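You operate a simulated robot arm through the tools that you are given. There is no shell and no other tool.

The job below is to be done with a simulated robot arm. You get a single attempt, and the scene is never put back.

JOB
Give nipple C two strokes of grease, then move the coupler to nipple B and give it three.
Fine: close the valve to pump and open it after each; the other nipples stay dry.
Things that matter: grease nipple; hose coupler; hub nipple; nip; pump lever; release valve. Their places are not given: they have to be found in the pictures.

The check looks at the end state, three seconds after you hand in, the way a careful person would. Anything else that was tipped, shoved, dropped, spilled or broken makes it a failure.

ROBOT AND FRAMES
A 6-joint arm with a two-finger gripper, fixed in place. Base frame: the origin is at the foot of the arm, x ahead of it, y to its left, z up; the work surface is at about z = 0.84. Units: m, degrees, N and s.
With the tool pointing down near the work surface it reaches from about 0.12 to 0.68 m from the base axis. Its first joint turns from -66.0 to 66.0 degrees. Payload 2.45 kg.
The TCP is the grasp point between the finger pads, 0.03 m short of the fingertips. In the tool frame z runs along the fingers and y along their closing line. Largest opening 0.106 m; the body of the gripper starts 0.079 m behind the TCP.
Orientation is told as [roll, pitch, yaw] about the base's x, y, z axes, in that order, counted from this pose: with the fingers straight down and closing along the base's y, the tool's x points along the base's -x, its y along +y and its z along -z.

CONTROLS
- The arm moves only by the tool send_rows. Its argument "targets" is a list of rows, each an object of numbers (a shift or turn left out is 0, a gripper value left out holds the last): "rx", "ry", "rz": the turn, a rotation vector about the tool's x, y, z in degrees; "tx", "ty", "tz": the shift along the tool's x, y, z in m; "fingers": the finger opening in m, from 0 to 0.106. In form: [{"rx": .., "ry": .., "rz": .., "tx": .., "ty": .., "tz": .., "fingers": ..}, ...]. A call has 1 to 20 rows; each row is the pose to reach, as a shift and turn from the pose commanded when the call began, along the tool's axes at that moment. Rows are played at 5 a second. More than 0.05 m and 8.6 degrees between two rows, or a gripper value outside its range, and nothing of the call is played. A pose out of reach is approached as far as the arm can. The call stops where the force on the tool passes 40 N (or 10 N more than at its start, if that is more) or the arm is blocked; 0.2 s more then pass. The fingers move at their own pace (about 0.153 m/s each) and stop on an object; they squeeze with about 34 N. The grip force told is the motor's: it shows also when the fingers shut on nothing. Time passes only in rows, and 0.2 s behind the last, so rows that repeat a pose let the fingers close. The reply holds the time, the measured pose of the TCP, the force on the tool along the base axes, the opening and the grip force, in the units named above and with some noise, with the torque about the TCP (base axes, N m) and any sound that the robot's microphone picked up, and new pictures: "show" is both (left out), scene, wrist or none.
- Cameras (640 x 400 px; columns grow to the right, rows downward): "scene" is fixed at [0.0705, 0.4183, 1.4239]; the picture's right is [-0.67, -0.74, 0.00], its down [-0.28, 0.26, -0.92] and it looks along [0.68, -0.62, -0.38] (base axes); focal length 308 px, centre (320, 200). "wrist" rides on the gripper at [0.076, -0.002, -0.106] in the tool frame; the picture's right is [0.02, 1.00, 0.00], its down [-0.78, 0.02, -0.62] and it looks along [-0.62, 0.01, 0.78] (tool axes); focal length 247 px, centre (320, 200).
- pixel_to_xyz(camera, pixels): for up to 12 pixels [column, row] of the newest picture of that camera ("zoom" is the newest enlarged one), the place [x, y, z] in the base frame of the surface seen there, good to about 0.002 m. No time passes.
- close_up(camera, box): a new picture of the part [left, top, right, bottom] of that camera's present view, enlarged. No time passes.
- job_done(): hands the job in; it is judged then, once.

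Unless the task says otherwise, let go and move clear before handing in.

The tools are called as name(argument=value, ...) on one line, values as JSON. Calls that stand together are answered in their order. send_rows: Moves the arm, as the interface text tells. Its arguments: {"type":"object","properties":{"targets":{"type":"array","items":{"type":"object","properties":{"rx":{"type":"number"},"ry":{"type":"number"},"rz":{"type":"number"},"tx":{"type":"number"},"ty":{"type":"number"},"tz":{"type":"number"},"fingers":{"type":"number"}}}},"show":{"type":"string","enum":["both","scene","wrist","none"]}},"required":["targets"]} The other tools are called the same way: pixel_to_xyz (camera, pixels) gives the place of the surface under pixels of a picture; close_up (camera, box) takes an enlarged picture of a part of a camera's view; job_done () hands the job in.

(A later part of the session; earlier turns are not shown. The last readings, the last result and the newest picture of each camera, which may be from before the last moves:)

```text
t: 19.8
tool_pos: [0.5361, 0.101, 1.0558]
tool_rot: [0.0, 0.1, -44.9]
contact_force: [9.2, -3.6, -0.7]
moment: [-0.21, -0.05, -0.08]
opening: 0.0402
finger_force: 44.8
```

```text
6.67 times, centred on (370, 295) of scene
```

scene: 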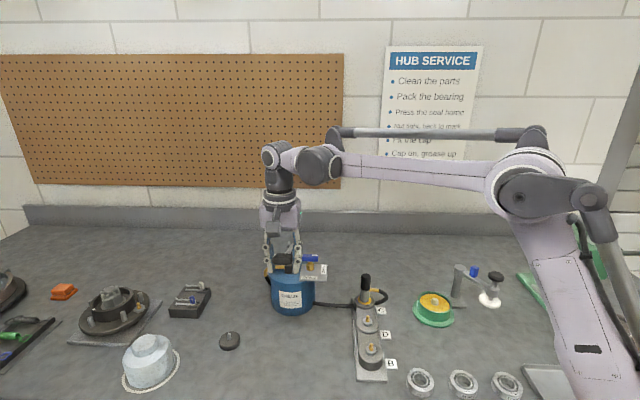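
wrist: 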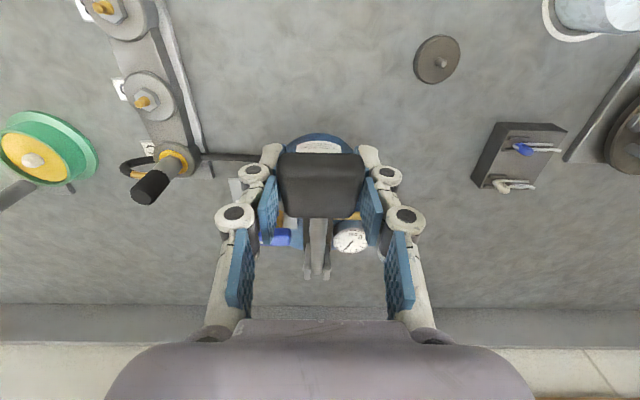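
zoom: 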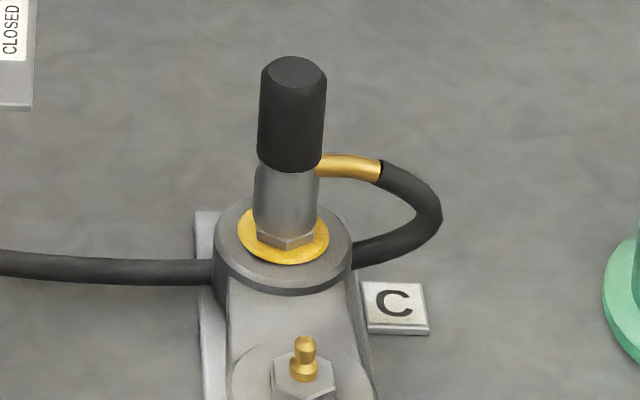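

The gauge needle has risen and C shows one collar, so stroke one counted. Now stroke two: down along the slightly corrected arc.

send_rows(targets=[{"tx": 0.0032, "tz": 0.0124, "ry": -5, "fingers": 0.03}, {"tx": 0.0059, "tz": 0.0251, "ry": -10, "fingers": 0.03}, {"tx": 0.0074, "tz": 0.038, "ry": -15, "fingers": 0.03}, {"tx": 0.0078, "tz": 0.051, "ry": -20, "fingers": 0.03}, {"tx": 0.007, "tz": 0.064, "ry": -25, "fingers": 0.03}, {"tx": 0.0052, "tz": 0.0768, "ry": -30, "fingers": 0.03}, {"tx": 0.0047, "tz": 0.0794, "ry": -31, "fingers": 0.03}], show="both")

close_up(camera="scene", box=[340, 265, 400, 325])

```text
t: 21.4
tool_pos: [0.5313, 0.1053, 0.9747]
tool_rot: [0.1, -31.0, -45.0]
contact_force: [-6.5, 11.2, 4.6]
moment: [-0.44, -0.43, 0.2]
opening: 0.0402
finger_force: 45.6
```

scene: 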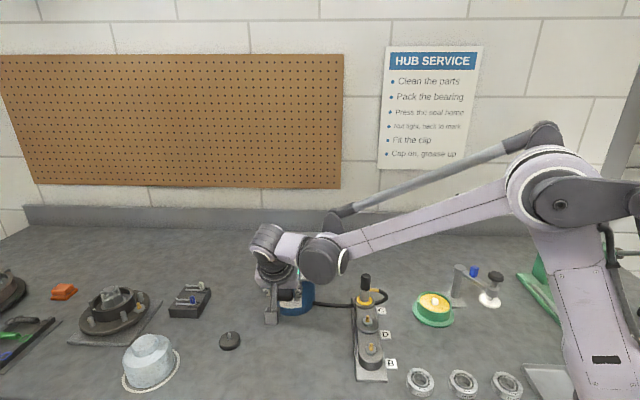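
wrist: 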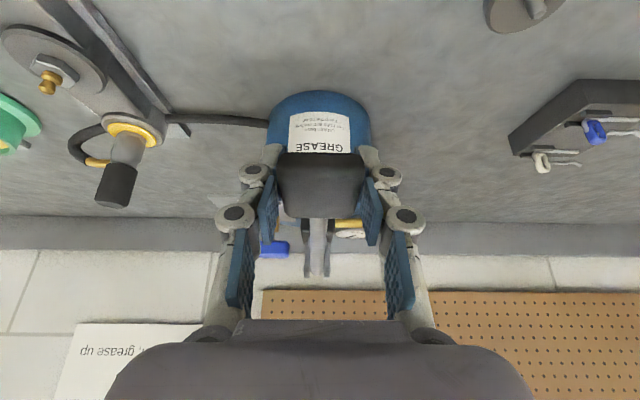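

```text
6.67 times, centred on (370, 295) of scene
```

zoom: 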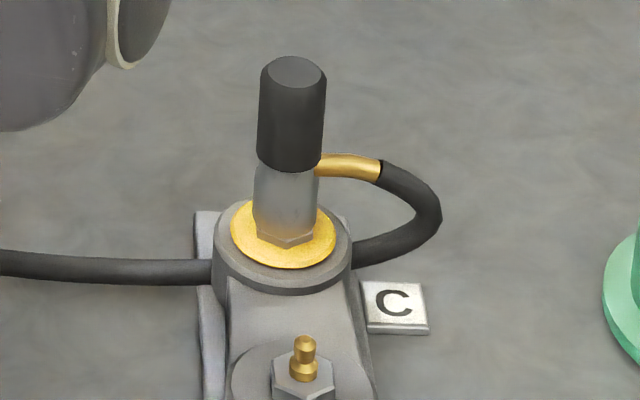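

The collar at C has grown — stroke two delivered. I'll raise the lever back to the top.

send_rows(targets=[{"tx": -0.0053, "tz": -0.0144, "ry": 6, "fingers": 0.03}, {"tx": -0.0115, "tz": -0.0259, "ry": 11, "fingers": 0.03}, {"tx": -0.0187, "tz": -0.0368, "ry": 16, "fingers": 0.03}, {"tx": -0.0269, "tz": -0.047, "ry": 21, "fingers": 0.03}, {"tx": -0.0359, "tz": -0.0565, "ry": 26, "fingers": 0.03}, {"tx": -0.0452, "tz": -0.0654, "ry": 31, "fingers": 0.03}, {"tx": -0.0452, "tz": -0.0654, "ry": 31, "fingers": 0.03}], show="both")

close_up(camera="wrist", box=[310, 190, 390, 270])

```text
t: 23.0
tool_pos: [0.5353, 0.1002, 1.0554]
tool_rot: [0.1, 0.0, -45.0]
contact_force: [10.7, 11.8, -7.5]
moment: [1.04, 0.95, -0.06]
opening: 0.0404
finger_force: 44.8
```

scene: 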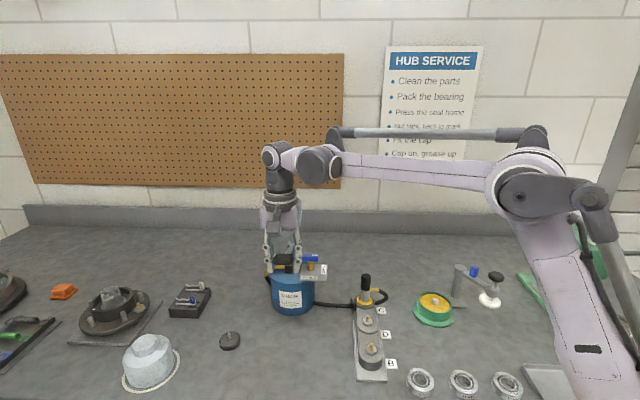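
wrist: 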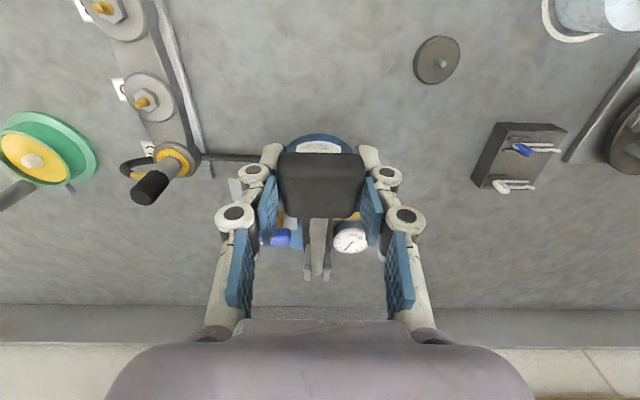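

```text
5.00 times, centred on (350, 230) of wrist
```

zoom: 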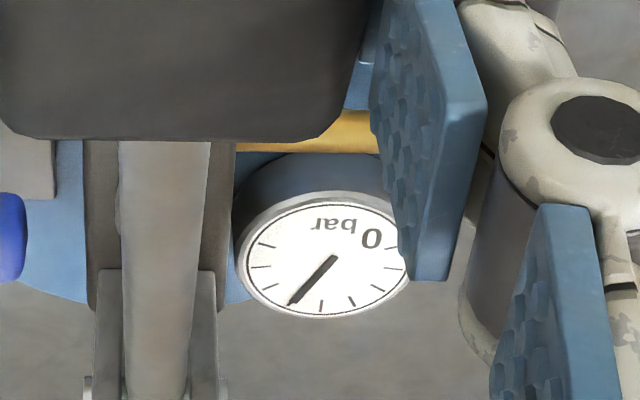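

Both strokes are done (collar larger, gauge pressurised) and the lever is at the top. I'll release it and rise, then check the lever stays up.

send_rows(targets=[{"ty": 0.001, "fingers": 0.045}, {"fingers": 0.07}, {"fingers": 0.07}, {"tz": -0.03, "fingers": 0.07}, {"tz": -0.07, "fingers": 0.07}, {"tz": -0.11, "fingers": 0.07}, {"tz": -0.125, "fingers": 0.07}], show="both")

close_up(camera="scene", box=[255, 230, 345, 290])

```text
t: 24.6
tool_pos: [0.5341, 0.1025, 1.1817]
tool_rot: [0.0, 0.0, -45.0]
contact_force: [-1.1, 0.2, -0.5]
moment: [-0.01, 0.03, 0.01]
opening: 0.07
finger_force: 0.0
```

scene: 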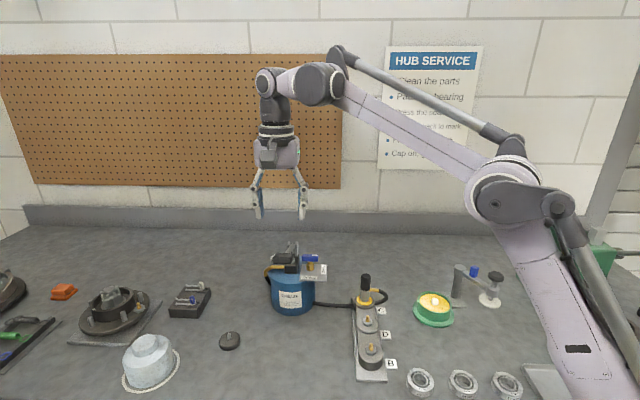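
wrist: 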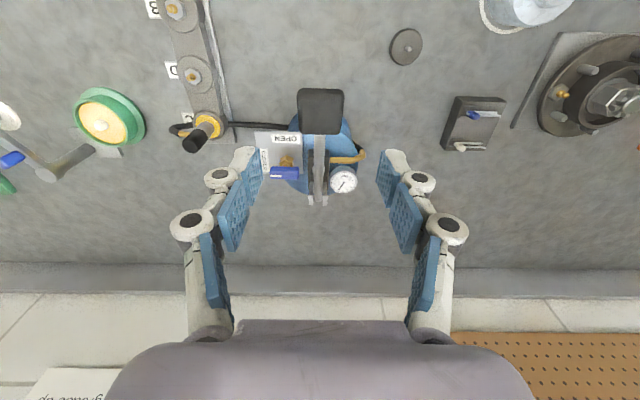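

```text
6.67 times, centred on (300, 260) of scene
```

zoom: 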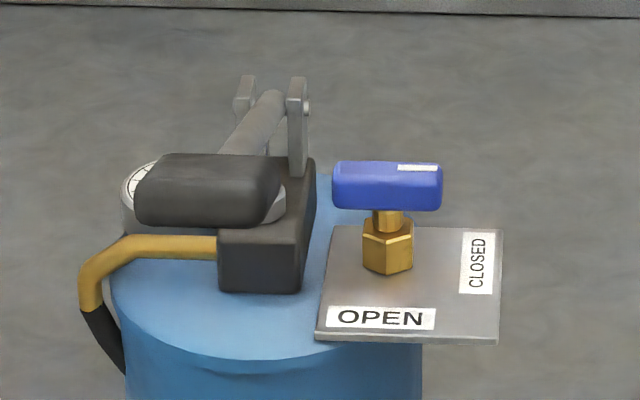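

The lever stayed raised and the valve is CLOSED. I'll go back over the valve at yaw +45° to open it.

send_rows(targets=[{"tx": -0.0093, "ty": -0.0041, "rz": -7.5, "fingers": 0.06}, {"tx": -0.0186, "ty": -0.0083, "rz": -15, "fingers": 0.05}, {"tx": -0.0279, "ty": -0.0124, "rz": -22.5, "fingers": 0.04}, {"tx": -0.0372, "ty": -0.0165, "rz": -30, "fingers": 0.036}, {"tx": -0.0465, "ty": -0.0207, "rz": -37.5, "fingers": 0.036}, {"tx": -0.0559, "ty": -0.0248, "rz": -45, "fingers": 0.036}, {"tx": -0.0652, "ty": -0.0289, "rz": -52.5, "fingers": 0.036}, {"tx": -0.0745, "ty": -0.0331, "rz": -60, "fingers": 0.036}, {"tx": -0.0838, "ty": -0.0372, "rz": -67.5, "fingers": 0.036}, {"tx": -0.0931, "ty": -0.0413, "rz": -75, "fingers": 0.036}, {"tx": -0.1024, "ty": -0.0455, "rz": -82.5, "fingers": 0.036}, {"tx": -0.1117, "ty": -0.0496, "rz": -90, "fingers": 0.036}, {"tx": -0.1117, "ty": -0.0496, "tz": 0.04, "rz": -90, "fingers": 0.036}, {"tx": -0.1117, "ty": -0.0496, "tz": 0.08, "rz": -90, "fingers": 0.036}, {"tx": -0.1117, "ty": -0.0496, "tz": 0.12, "rz": -90, "fingers": 0.036}, {"tx": -0.1117, "ty": -0.0496, "tz": 0.12, "rz": -90, "fingers": 0.036}], show="both")

close_up(camera="scene", box=[255, 200, 355, 285])

```text
t: 28.0
tool_pos: [0.5894, -0.0142, 1.0731]
tool_rot: [0.0, 0.0, 45.0]
contact_force: [0.1, -0.6, -0.6]
moment: [-0.01, 0.03, -0.01]
opening: 0.0359
finger_force: 0.0
out of reach, approached as far as the arm can: row 12, 15, 16
```

scene: 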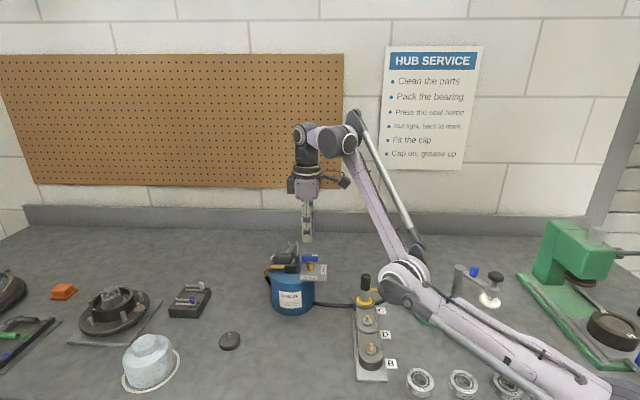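
wrist: 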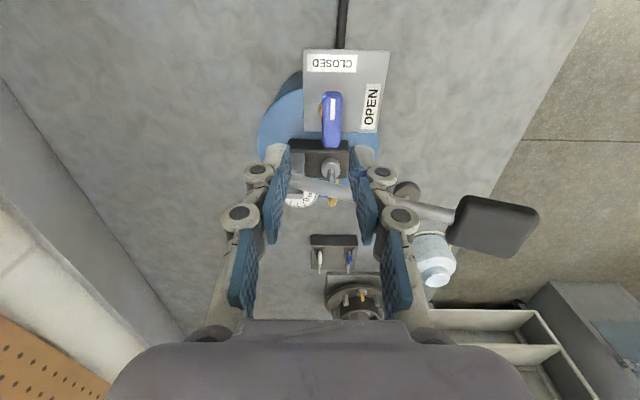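

```text
4.71 times, centred on (305, 242) of scene
```

zoom: 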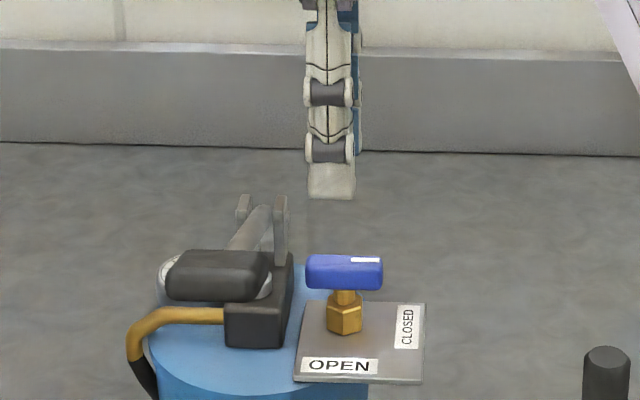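

The arm hit a reach limit on some rows and has swung into a lower-elbow posture, with its elbow at scene (400,280) near the tin and coupler; the tool is free of contact. I'll inspect closely before moving.

close_up(camera="scene", box=[330, 180, 640, 400])

close_up(camera="scene", box=[340, 240, 480, 380])

pixel_to_xyz(camera="scene", pixels=[[405, 270], [395, 290], [430, 300], [460, 315], [500, 340], [560, 370], [375, 190], [350, 135], [424, 318], [580, 390]])

```text
1.82 times, centred on (485, 290) of scene
```

zoom: 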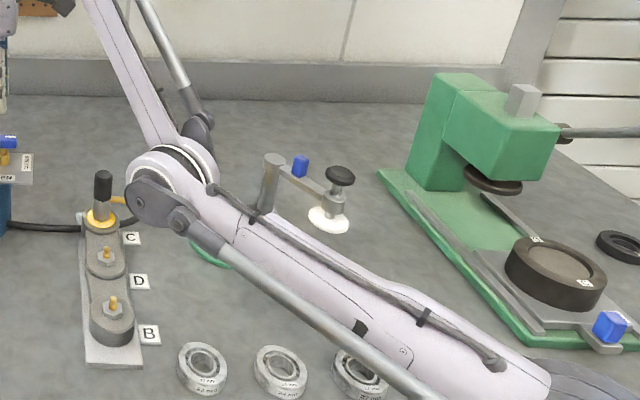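

```text
2.86 times, centred on (410, 310) of scene
```

zoom: 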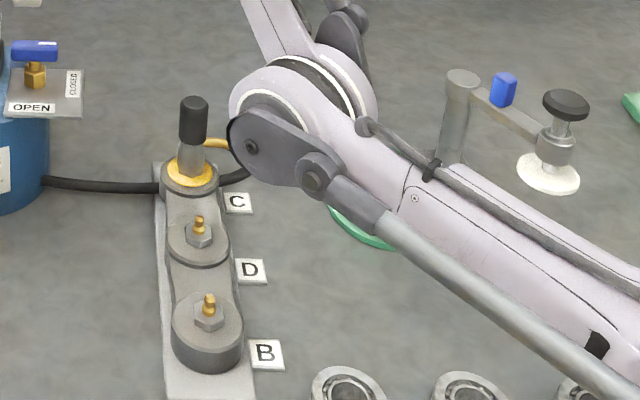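

```text
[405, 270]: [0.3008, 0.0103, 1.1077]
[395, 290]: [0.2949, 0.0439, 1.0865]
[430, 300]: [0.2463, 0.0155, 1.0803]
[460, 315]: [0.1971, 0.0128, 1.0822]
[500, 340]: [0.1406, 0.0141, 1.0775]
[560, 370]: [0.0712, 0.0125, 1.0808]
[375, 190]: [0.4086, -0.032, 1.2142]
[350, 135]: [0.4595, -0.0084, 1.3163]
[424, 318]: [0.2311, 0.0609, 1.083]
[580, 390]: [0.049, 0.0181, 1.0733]
```

Nothing was touched: the elbow is low (z≈1.08 at x≈0.30) but above all parts, and lever, valve and nipples look unchanged. The arm passed through its straight posture at z≈1.18; I'll go back up step by step to bring the elbow up again in free space.

send_rows(targets=[{"tz": -0.03}, {"tz": -0.06}, {"tz": -0.09}, {"tz": -0.11}], show="scene")

```text
t: 29.0
tool_pos: [0.5741, -0.0133, 1.1727]
tool_rot: [-0.1, 0.0, 45.0]
contact_force: [-0.4, 0.7, -0.4]
moment: [0.02, 0.01, 0.02]
opening: 0.0359
finger_force: 0.1
out of reach, approached as far as the arm can: row 3, 4
```

scene: 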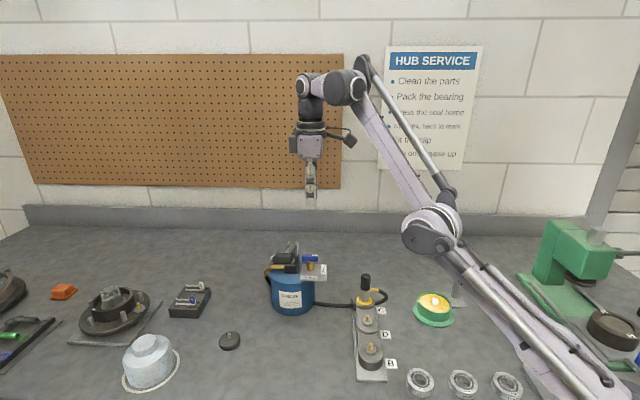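

The arm is near straight now (elbow at (430,235)). I'll push slightly past reach again and come back down a little to see which side the elbow bends.

send_rows(targets=[{"tz": -0.02}, {"tz": -0.04}, {"tz": -0.02}, {"tz": 0.01}], show="scene")

```text
t: 30.0
tool_pos: [0.5734, -0.0137, 1.161]
tool_rot: [0.0, 0.1, 45.1]
contact_force: [0.0, -0.5, 0.2]
moment: [-0.01, 0.04, 0.02]
opening: 0.036
finger_force: 0.0
out of reach, approached as far as the arm can: row 1, 2, 3
```

scene: 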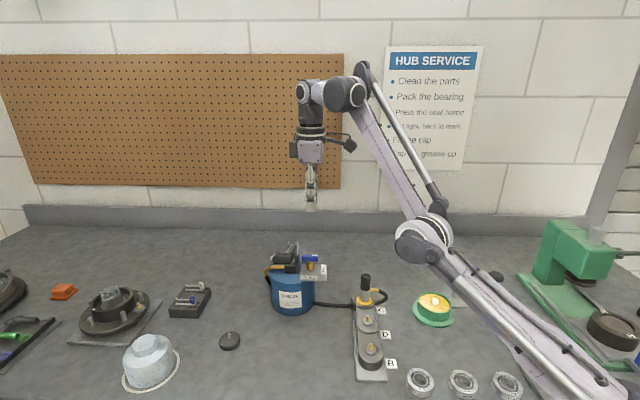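

The elbow still bends low, tool contact-free. I'll approach the straight posture with only a slight overshoot and then step down, as happened in the first flip.

send_rows(targets=[{"tz": -0.008}, {"tz": -0.011}, {"tz": -0.014}, {"tz": 0.02}], show="scene")

```text
t: 31.0
tool_pos: [0.575, -0.0149, 1.1415]
tool_rot: [0.0, 0.0, 44.9]
contact_force: [0.6, 0.1, 0.0]
moment: [0.01, -0.03, -0.03]
opening: 0.0358
finger_force: 0.1
```

scene: 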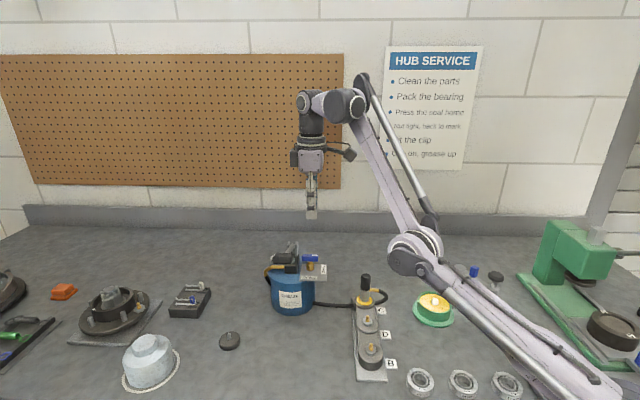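

Still elbow-low, all clear. I'll try a larger excursion beyond reach upward and back.

send_rows(targets=[{"tz": -0.03}, {"tz": -0.07}, {"tz": -0.11}, {"tz": -0.15}, {"tz": -0.11}, {"tz": -0.07}, {"tz": -0.03}], show="scene")

```text
t: 32.6
tool_pos: [0.5755, -0.015, 1.1677]
tool_rot: [0.0, 0.0, 44.9]
contact_force: [-0.1, -0.3, -0.6]
moment: [-0.04, 0.01, 0.0]
opening: 0.036
finger_force: 0.0
out of reach, approached as far as the arm can: row 2, 3, 4, 5, 6
```

scene: 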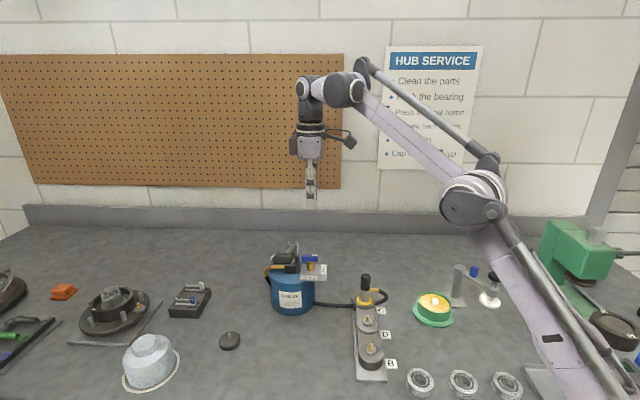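

The elbow is up again (470,195), matching the earlier posture, at z 1.168. From now on I'll stay below z≈1.15 out here. I'll descend toward the valve and check alignment.

send_rows(targets=[{"tz": 0.03}, {"tz": 0.06}, {"tz": 0.09}, {"tz": 0.115}], show="both")

close_up(camera="wrist", box=[240, 60, 400, 220])

```text
t: 33.6
tool_pos: [0.5752, -0.0153, 1.0546]
tool_rot: [0.0, -0.1, 45.0]
contact_force: [-0.1, 1.3, -0.7]
moment: [0.01, -0.02, -0.04]
opening: 0.0359
finger_force: 0.0
```

scene: 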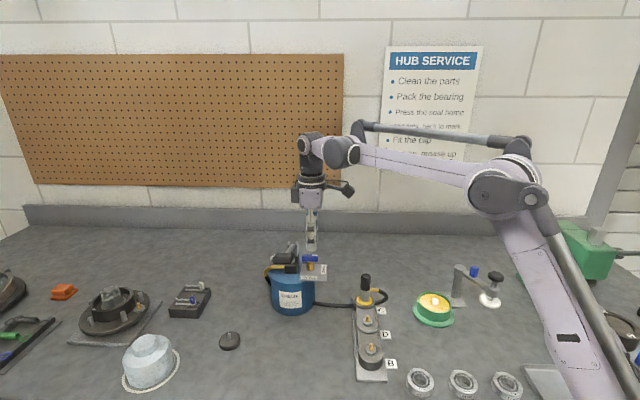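
wrist: 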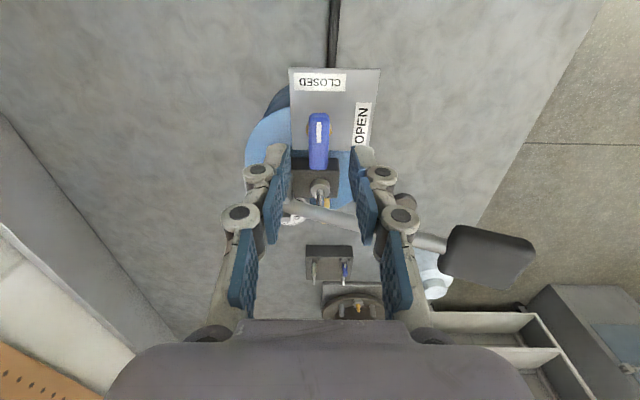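

```text
2.50 times, centred on (320, 140) of wrist
```

zoom: 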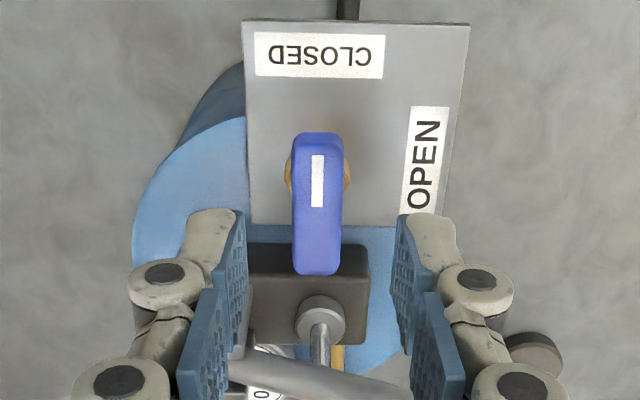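

The valve handle (318,140) is between the fingertips, about 4–5 mm ahead of tool centre. I'll correct, narrow to 0.028, descend and close on it.

send_rows(targets=[{"tx": -0.0045, "ty": -0.0008, "fingers": 0.03}, {"tx": -0.0045, "ty": -0.0008, "tz": 0.015, "fingers": 0.03}, {"tx": -0.0045, "ty": -0.0008, "tz": 0.03, "fingers": 0.03}, {"tx": -0.0045, "ty": -0.0008, "tz": 0.0475, "fingers": 0.03}, {"tx": -0.0045, "ty": -0.0008, "tz": 0.0475, "fingers": 0.03}, {"tx": -0.0045, "ty": -0.0008, "tz": 0.0475, "fingers": 0.008}, {"tx": -0.0045, "ty": -0.0008, "tz": 0.0475, "fingers": 0.008}, {"tx": -0.0045, "ty": -0.0008, "tz": 0.0475, "fingers": 0.008}], show="both")

close_up(camera="scene", box=[265, 225, 355, 285])

```text
t: 35.4
tool_pos: [0.5793, -0.0127, 1.0082]
tool_rot: [0.0, 0.0, 45.0]
contact_force: [3.0, -1.5, -1.0]
moment: [-0.07, -0.11, -0.02]
opening: 0.0143
finger_force: 40.9
```

scene: 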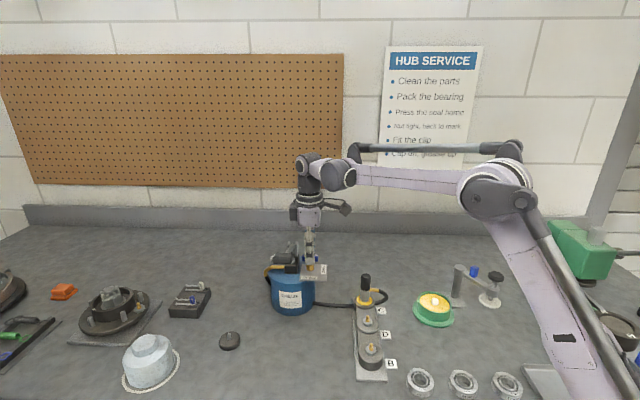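
wrist: 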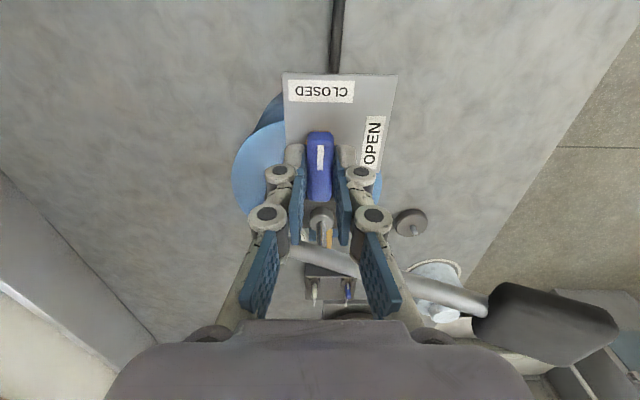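

```text
6.67 times, centred on (310, 255) of scene
```

zoom: 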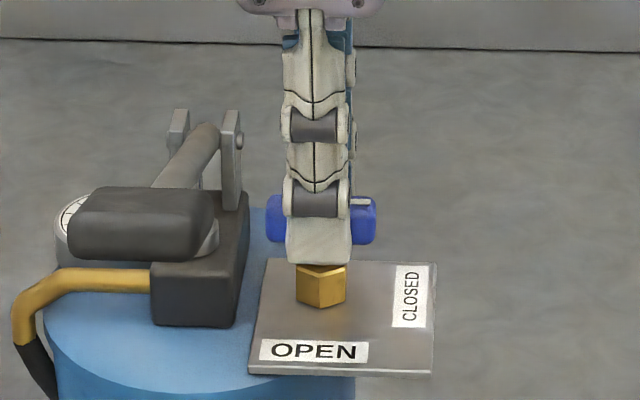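

The handle is gripped cleanly with low load. I'll turn it back toward OPEN, first 45°.

send_rows(targets=[{"rz": 7.5, "fingers": 0.008}, {"rz": 15, "fingers": 0.008}, {"rz": 22.5, "fingers": 0.008}, {"rz": 30, "fingers": 0.008}, {"rz": 37.5, "fingers": 0.008}, {"rz": 45, "fingers": 0.008}], show="wrist")

```text
t: 36.8
tool_pos: [0.5788, -0.0115, 1.0078]
tool_rot: [0.0, -0.3, -0.3]
contact_force: [14.3, -4.5, 13.5]
moment: [-0.14, -0.81, 0.0]
opening: 0.0144
finger_force: 41.4
```

wrist: 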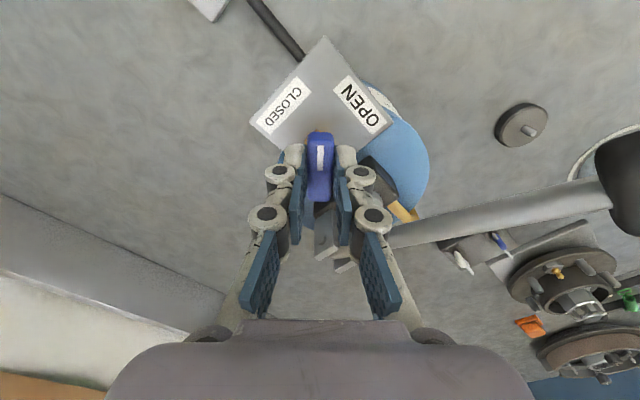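

The handle is following, with about 14 N of side and lift load. I'll ease that and complete the remaining 45° to OPEN.

send_rows(targets=[{"tx": -0.001, "ty": -0.0003, "tz": -0.0007, "fingers": 0.008}, {"tx": -0.001, "ty": -0.0003, "tz": -0.0007, "rz": 7.5, "fingers": 0.008}, {"tx": -0.001, "ty": -0.0003, "tz": -0.0007, "rz": 15, "fingers": 0.008}, {"tx": -0.001, "ty": -0.0003, "tz": -0.0007, "rz": 22.5, "fingers": 0.008}, {"tx": -0.001, "ty": -0.0003, "tz": -0.0007, "rz": 30, "fingers": 0.008}, {"tx": -0.001, "ty": -0.0003, "tz": -0.0007, "rz": 37.5, "fingers": 0.008}, {"tx": -0.001, "ty": -0.0003, "tz": -0.0007, "rz": 45, "fingers": 0.008}], show="both")

close_up(camera="scene", box=[265, 225, 355, 285])

```text
t: 38.4
tool_pos: [0.5791, -0.0109, 1.0077]
tool_rot: [0.0, 0.1, -45.1]
contact_force: [4.2, -0.1, -2.8]
moment: [-0.82, -0.96, 0.03]
opening: 0.0147
finger_force: 40.8
```

scene: 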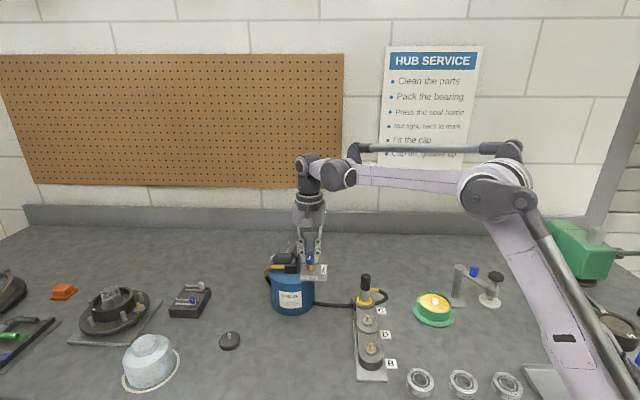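
wrist: 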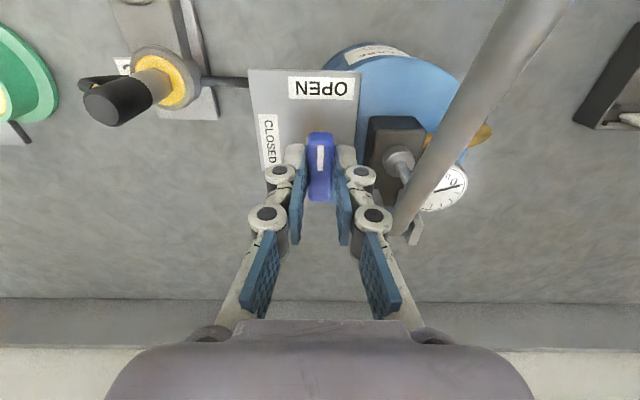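

```text
6.67 times, centred on (310, 255) of scene
```

zoom: 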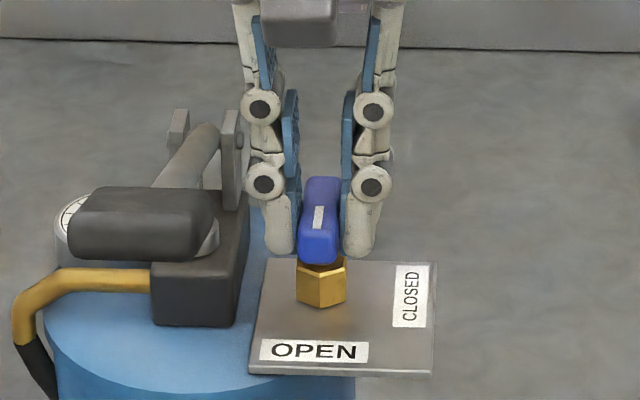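

The handle mark points to OPEN again. I'll release with a small opening (lever fork nearby), rise to z≈1.12 and check the gauge.

send_rows(targets=[{"fingers": 0.028}, {"fingers": 0.028}, {"tz": -0.02, "fingers": 0.028}, {"tz": -0.05, "fingers": 0.028}, {"tz": -0.08, "fingers": 0.03}, {"tz": -0.11, "fingers": 0.04}], show="both")

close_up(camera="wrist", box=[120, 0, 440, 200])

close_up(camera="scene", box=[255, 230, 345, 290])

```text
t: 39.8
tool_pos: [0.5791, -0.0098, 1.1188]
tool_rot: [0.0, 0.1, -45.0]
contact_force: [0.3, 0.5, 0.3]
moment: [0.0, -0.01, -0.02]
opening: 0.0399
finger_force: 0.0
```

scene: 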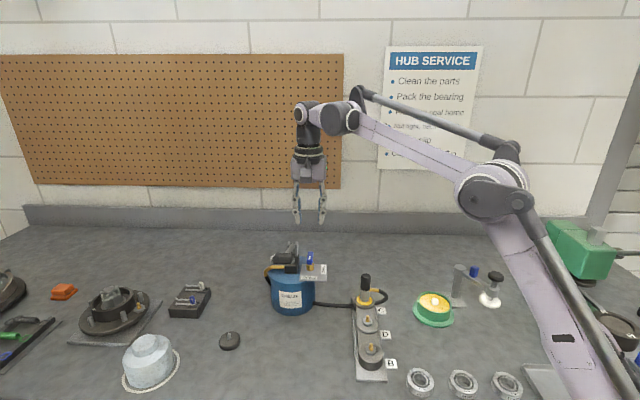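
wrist: 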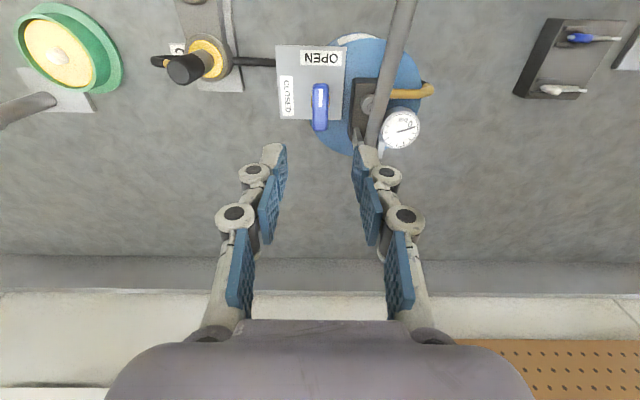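

```text
2.00 times, centred on (280, 100) of wrist
```

zoom: 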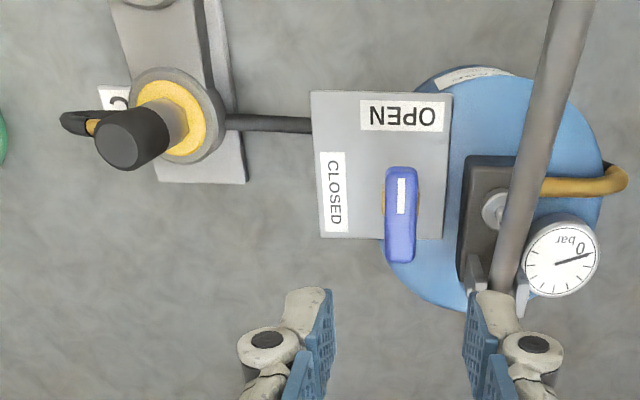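

```text
6.67 times, centred on (300, 260) of scene
```

zoom: 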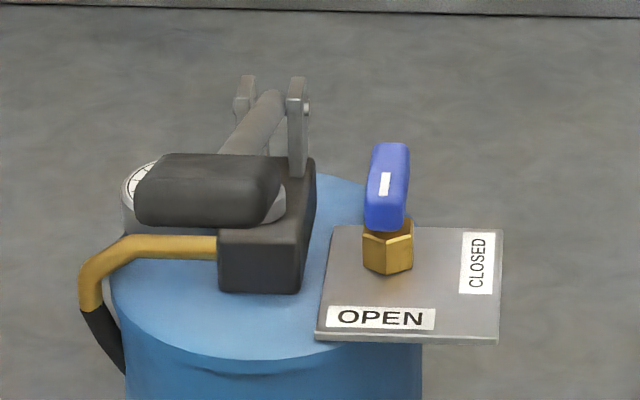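

The gauge needle is back at 0 and the valve reads OPEN, lever still up. Now I'll move over the coupler on C with yaw +45° so the fingers close along the nipple strip, clear of the hose elbow.

send_rows(targets=[{"tx": 0.0022, "ty": -0.0118, "rz": -7.5, "fingers": 0.05}, {"tx": 0.0044, "ty": -0.0237, "rz": -15, "fingers": 0.05}, {"tx": 0.0066, "ty": -0.0355, "rz": -22.5, "fingers": 0.05}, {"tx": 0.0087, "ty": -0.0474, "rz": -30, "fingers": 0.05}, {"tx": 0.0109, "ty": -0.0592, "rz": -37.5, "fingers": 0.05}, {"tx": 0.0131, "ty": -0.071, "rz": -45, "fingers": 0.05}, {"tx": 0.0153, "ty": -0.0829, "rz": -52.5, "fingers": 0.05}, {"tx": 0.0175, "ty": -0.0947, "rz": -60, "fingers": 0.05}, {"tx": 0.0197, "ty": -0.1066, "rz": -67.5, "fingers": 0.05}, {"tx": 0.0218, "ty": -0.1184, "rz": -75, "fingers": 0.05}, {"tx": 0.024, "ty": -0.1302, "rz": -82.5, "fingers": 0.05}, {"tx": 0.0262, "ty": -0.1421, "rz": -90, "fingers": 0.05}, {"tx": 0.0262, "ty": -0.1421, "rz": -90, "fingers": 0.05}], show="both")

close_up(camera="wrist", box=[240, 30, 400, 190])

close_up(camera="scene", box=[330, 265, 410, 325])

```text
t: 42.6
tool_pos: [0.4602, -0.092, 1.1183]
tool_rot: [-0.1, 0.1, 45.1]
contact_force: [-0.7, 1.2, 0.2]
moment: [-0.01, 0.01, 0.04]
opening: 0.05
finger_force: 0.0
```

scene: 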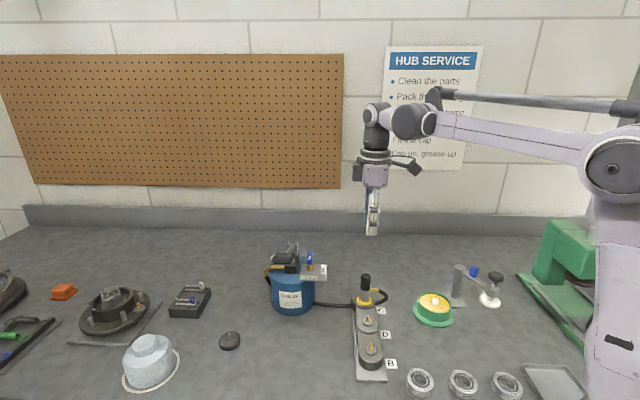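
wrist: 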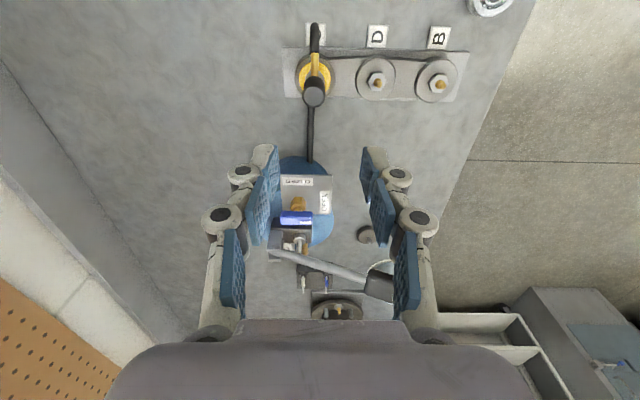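

```text
2.50 times, centred on (320, 110) of wrist
```

zoom: 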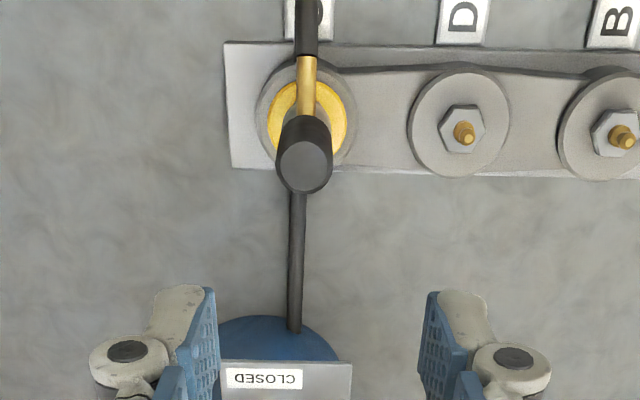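

```text
6.67 times, centred on (370, 295) of scene
```

zoom: 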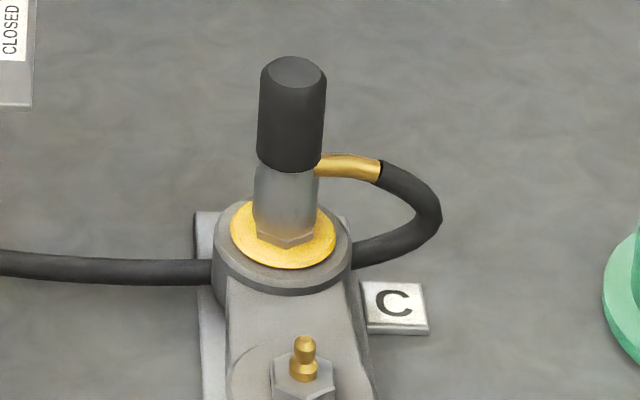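

The coupler's elbow points to the tool's forward side (-v), so fingers at ±u will be clear. I'll measure coupler and nipples.

pixel_to_xyz(camera="wrist", pixels=[[315, 96], [315, 101], [307, 93], [323, 93], [315, 85], [377, 79], [377, 84], [437, 84], [440, 86], [314, 70], [314, 55], [425, 78]])

pixel_to_xyz(camera="zoom", pixels=[[293, 72], [293, 110], [292, 160], [286, 200], [286, 235], [262, 120], [322, 120], [258, 200], [313, 200], [345, 165], [305, 345], [240, 235]])

```text
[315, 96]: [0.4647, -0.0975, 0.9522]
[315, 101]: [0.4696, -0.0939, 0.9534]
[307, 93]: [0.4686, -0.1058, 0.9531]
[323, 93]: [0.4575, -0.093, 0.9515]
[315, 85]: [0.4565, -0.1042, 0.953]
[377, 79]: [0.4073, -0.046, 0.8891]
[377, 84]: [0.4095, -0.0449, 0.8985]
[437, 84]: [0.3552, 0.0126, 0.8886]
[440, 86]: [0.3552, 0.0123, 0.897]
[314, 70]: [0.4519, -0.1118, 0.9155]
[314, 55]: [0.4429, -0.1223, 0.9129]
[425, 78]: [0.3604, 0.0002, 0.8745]
```

```text
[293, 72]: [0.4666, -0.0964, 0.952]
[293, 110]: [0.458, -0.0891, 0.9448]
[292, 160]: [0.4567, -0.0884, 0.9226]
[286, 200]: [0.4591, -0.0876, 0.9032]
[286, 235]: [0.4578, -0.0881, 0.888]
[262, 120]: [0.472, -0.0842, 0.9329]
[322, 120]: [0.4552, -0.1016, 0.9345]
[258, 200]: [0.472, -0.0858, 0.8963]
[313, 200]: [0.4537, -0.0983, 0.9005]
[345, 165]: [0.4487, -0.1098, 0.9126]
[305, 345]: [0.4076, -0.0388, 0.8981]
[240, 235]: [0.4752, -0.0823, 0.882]
```

Coupler axis is about (0.4635, -0.097), cap from z 0.922 to 0.953; nips B and D tops are near z 0.898 with B at about (0.355, 0.0125). I'll descend part-way above the cap and check centring.

send_rows(targets=[{"tx": 0.001, "ty": -0.0057, "tz": 0.03, "fingers": 0.05}, {"tx": 0.001, "ty": -0.0057, "tz": 0.06, "fingers": 0.05}, {"tx": 0.001, "ty": -0.0057, "tz": 0.09, "fingers": 0.05}, {"tx": 0.001, "ty": -0.0057, "tz": 0.12, "fingers": 0.05}, {"tx": 0.001, "ty": -0.0057, "tz": 0.12, "fingers": 0.05}], show="both")

close_up(camera="wrist", box=[240, 60, 400, 220])

close_up(camera="scene", box=[320, 230, 420, 320])

```text
t: 43.8
tool_pos: [0.4612, -0.0971, 0.9993]
tool_rot: [0.1, -0.1, 45.0]
contact_force: [0.1, 0.1, 0.0]
moment: [0.0, -0.02, 0.03]
opening: 0.0499
finger_force: 0.1
```

scene: 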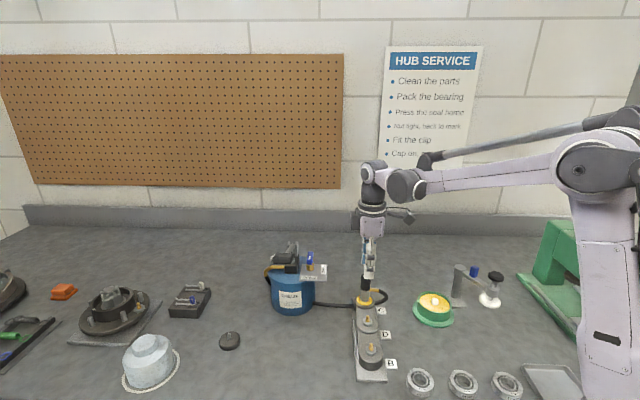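
wrist: 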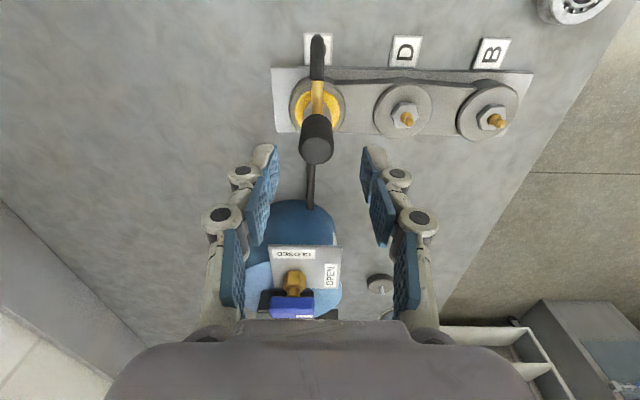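

```text
2.50 times, centred on (320, 140) of wrist
```

zoom: 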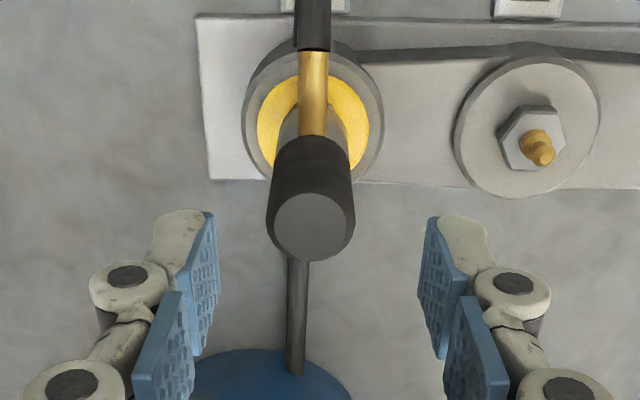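

```text
4.44 times, centred on (370, 275) of scene
```

zoom: 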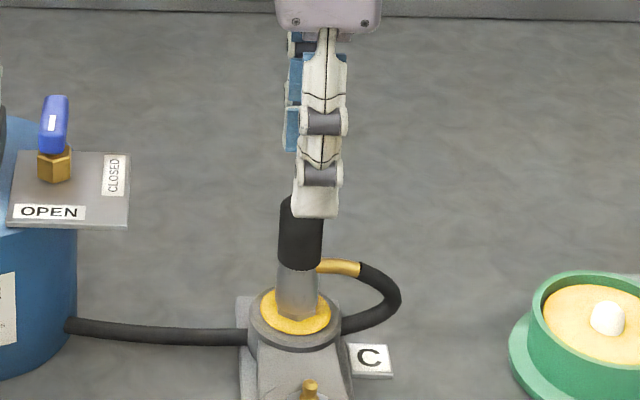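

The cap (wrist (318,150)) is centred within about 1–2 mm. I'll go down to z≈0.941 and close on the cap.

send_rows(targets=[{"tx": -0.0015, "ty": -0.0005, "tz": 0.015, "fingers": 0.05}, {"tx": -0.0015, "ty": -0.0005, "tz": 0.03, "fingers": 0.05}, {"tx": -0.0015, "ty": -0.0005, "tz": 0.045, "fingers": 0.05}, {"tx": -0.0015, "ty": -0.0005, "tz": 0.059, "fingers": 0.05}, {"tx": -0.0015, "ty": -0.0005, "tz": 0.059, "fingers": 0.05}, {"tx": -0.0015, "ty": -0.0005, "tz": 0.059, "fingers": 0.015}, {"tx": -0.0015, "ty": -0.0005, "tz": 0.059, "fingers": 0.015}, {"tx": -0.0015, "ty": -0.0005, "tz": 0.059, "fingers": 0.015}], show="both")

close_up(camera="scene", box=[320, 230, 420, 320])

```text
t: 45.6
tool_pos: [0.4643, -0.097, 0.94]
tool_rot: [-0.1, 0.0, 44.9]
contact_force: [0.3, -0.3, 0.9]
moment: [0.0, 0.0, 0.01]
opening: 0.0237
finger_force: 33.7
```

scene: 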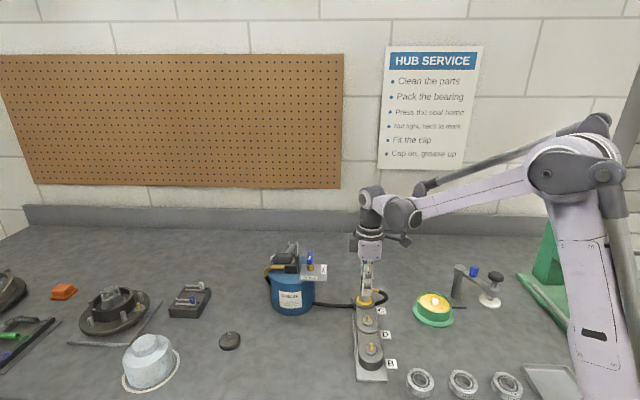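
wrist: 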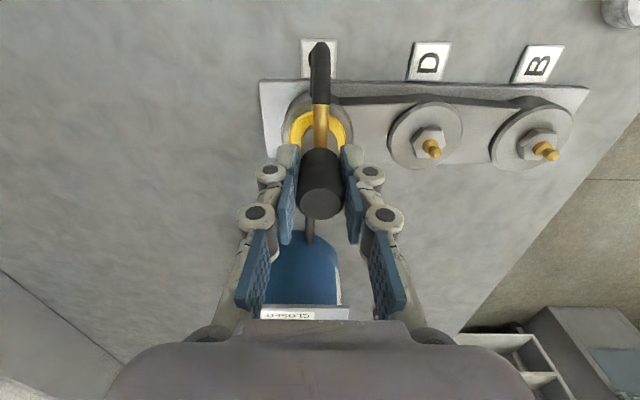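

```text
4.44 times, centred on (370, 275) of scene
```

zoom: 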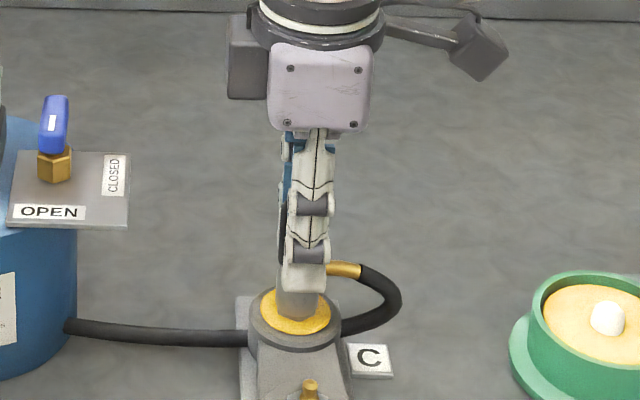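

The cap is held at opening 0.0237 with no side load. I'll pull the coupler straight up slowly and watch the force.

send_rows(targets=[{"tz": -0.002, "fingers": 0.015}, {"tz": -0.004, "fingers": 0.015}, {"tz": -0.007, "fingers": 0.015}, {"tz": -0.01, "fingers": 0.015}, {"tz": -0.015, "fingers": 0.015}, {"tz": -0.02, "fingers": 0.015}], show="both")

close_up(camera="scene", box=[320, 230, 420, 320])

```text
t: 47.0
tool_pos: [0.4644, -0.0963, 0.9597]
tool_rot: [-0.1, -0.1, 45.0]
contact_force: [-0.4, -0.4, -1.9]
moment: [-0.04, 0.02, 0.01]
opening: 0.0236
finger_force: 34.0
```

scene: 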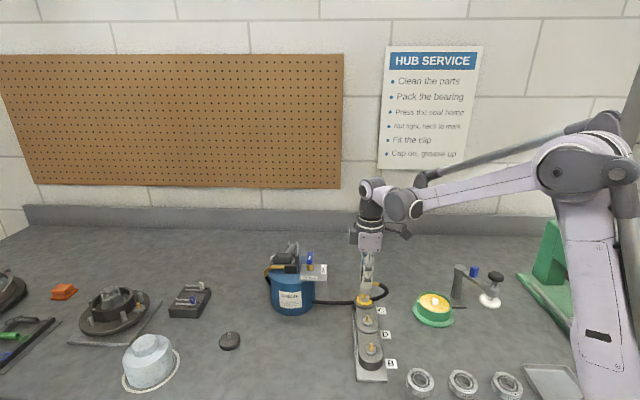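
wrist: 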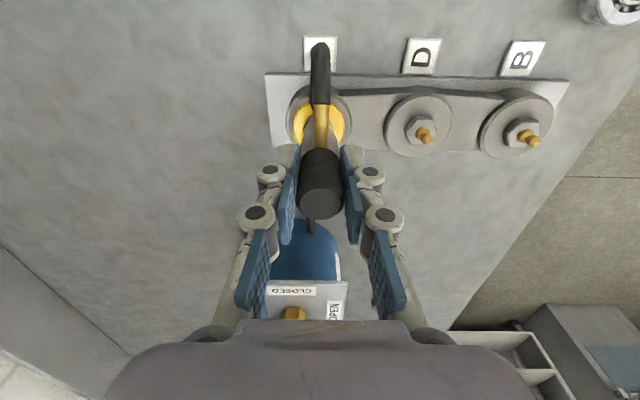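

```text
4.44 times, centred on (370, 275) of scene
```

zoom: 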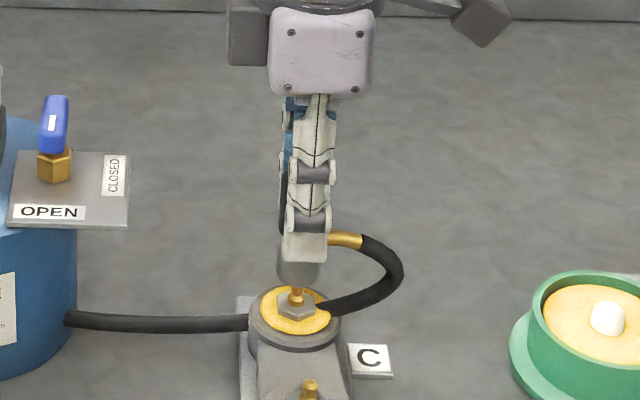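

The coupler lifted off easily (C's nip is visible). I'll measure B's and D's nips again from this view before carrying it over.

close_up(camera="wrist", box=[370, 60, 590, 200])

pixel_to_xyz(camera="wrist", pixels=[[424, 136], [419, 130], [533, 140], [525, 133], [536, 142], [428, 139]])

close_up(camera="scene", box=[340, 290, 400, 380])

```text
2.86 times, centred on (480, 130) of wrist
```

zoom: 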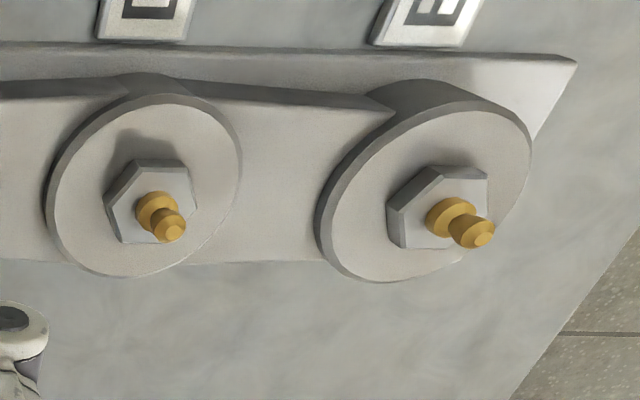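

```text
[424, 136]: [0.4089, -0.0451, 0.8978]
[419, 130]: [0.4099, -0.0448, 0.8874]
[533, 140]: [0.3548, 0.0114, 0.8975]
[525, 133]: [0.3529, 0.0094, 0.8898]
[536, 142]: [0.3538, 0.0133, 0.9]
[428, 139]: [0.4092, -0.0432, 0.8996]
```

```text
4.44 times, centred on (370, 335) of scene
```

zoom: 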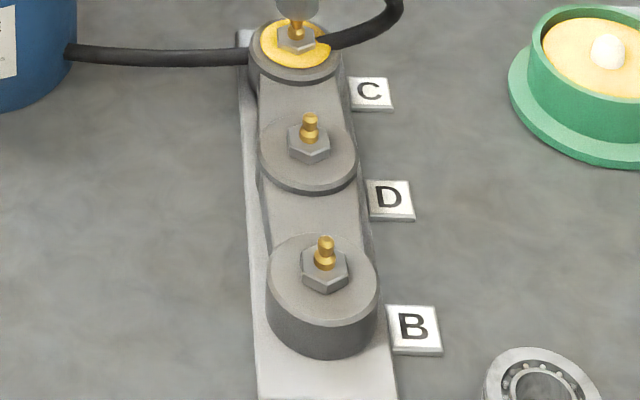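

I'll cross-check with the scene zoom: nips at (325,252) for B and (310,125) for D.

pixel_to_xyz(camera="zoom", pixels=[[326, 239], [325, 248], [325, 265], [310, 117], [310, 133], [296, 25], [300, 280], [348, 268], [290, 145], [330, 147]])

pixel_to_xyz(camera="wrist", pixels=[[512, 128], [540, 120], [521, 140], [500, 140], [545, 105], [406, 132], [430, 120], [470, 133]])

```text
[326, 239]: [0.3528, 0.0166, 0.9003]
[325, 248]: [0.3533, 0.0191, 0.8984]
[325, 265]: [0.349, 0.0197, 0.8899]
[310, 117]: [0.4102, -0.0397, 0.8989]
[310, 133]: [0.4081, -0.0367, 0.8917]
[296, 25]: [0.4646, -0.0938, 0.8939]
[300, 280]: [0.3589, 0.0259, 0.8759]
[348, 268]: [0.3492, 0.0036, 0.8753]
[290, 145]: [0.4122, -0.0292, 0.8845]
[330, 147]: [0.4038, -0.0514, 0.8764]
```

```text
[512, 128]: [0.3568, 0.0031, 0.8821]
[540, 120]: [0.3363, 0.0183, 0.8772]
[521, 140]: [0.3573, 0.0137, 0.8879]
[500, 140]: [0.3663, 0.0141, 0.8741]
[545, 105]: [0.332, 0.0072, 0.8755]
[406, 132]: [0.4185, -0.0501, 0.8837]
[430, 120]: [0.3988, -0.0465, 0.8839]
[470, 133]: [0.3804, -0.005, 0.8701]
```

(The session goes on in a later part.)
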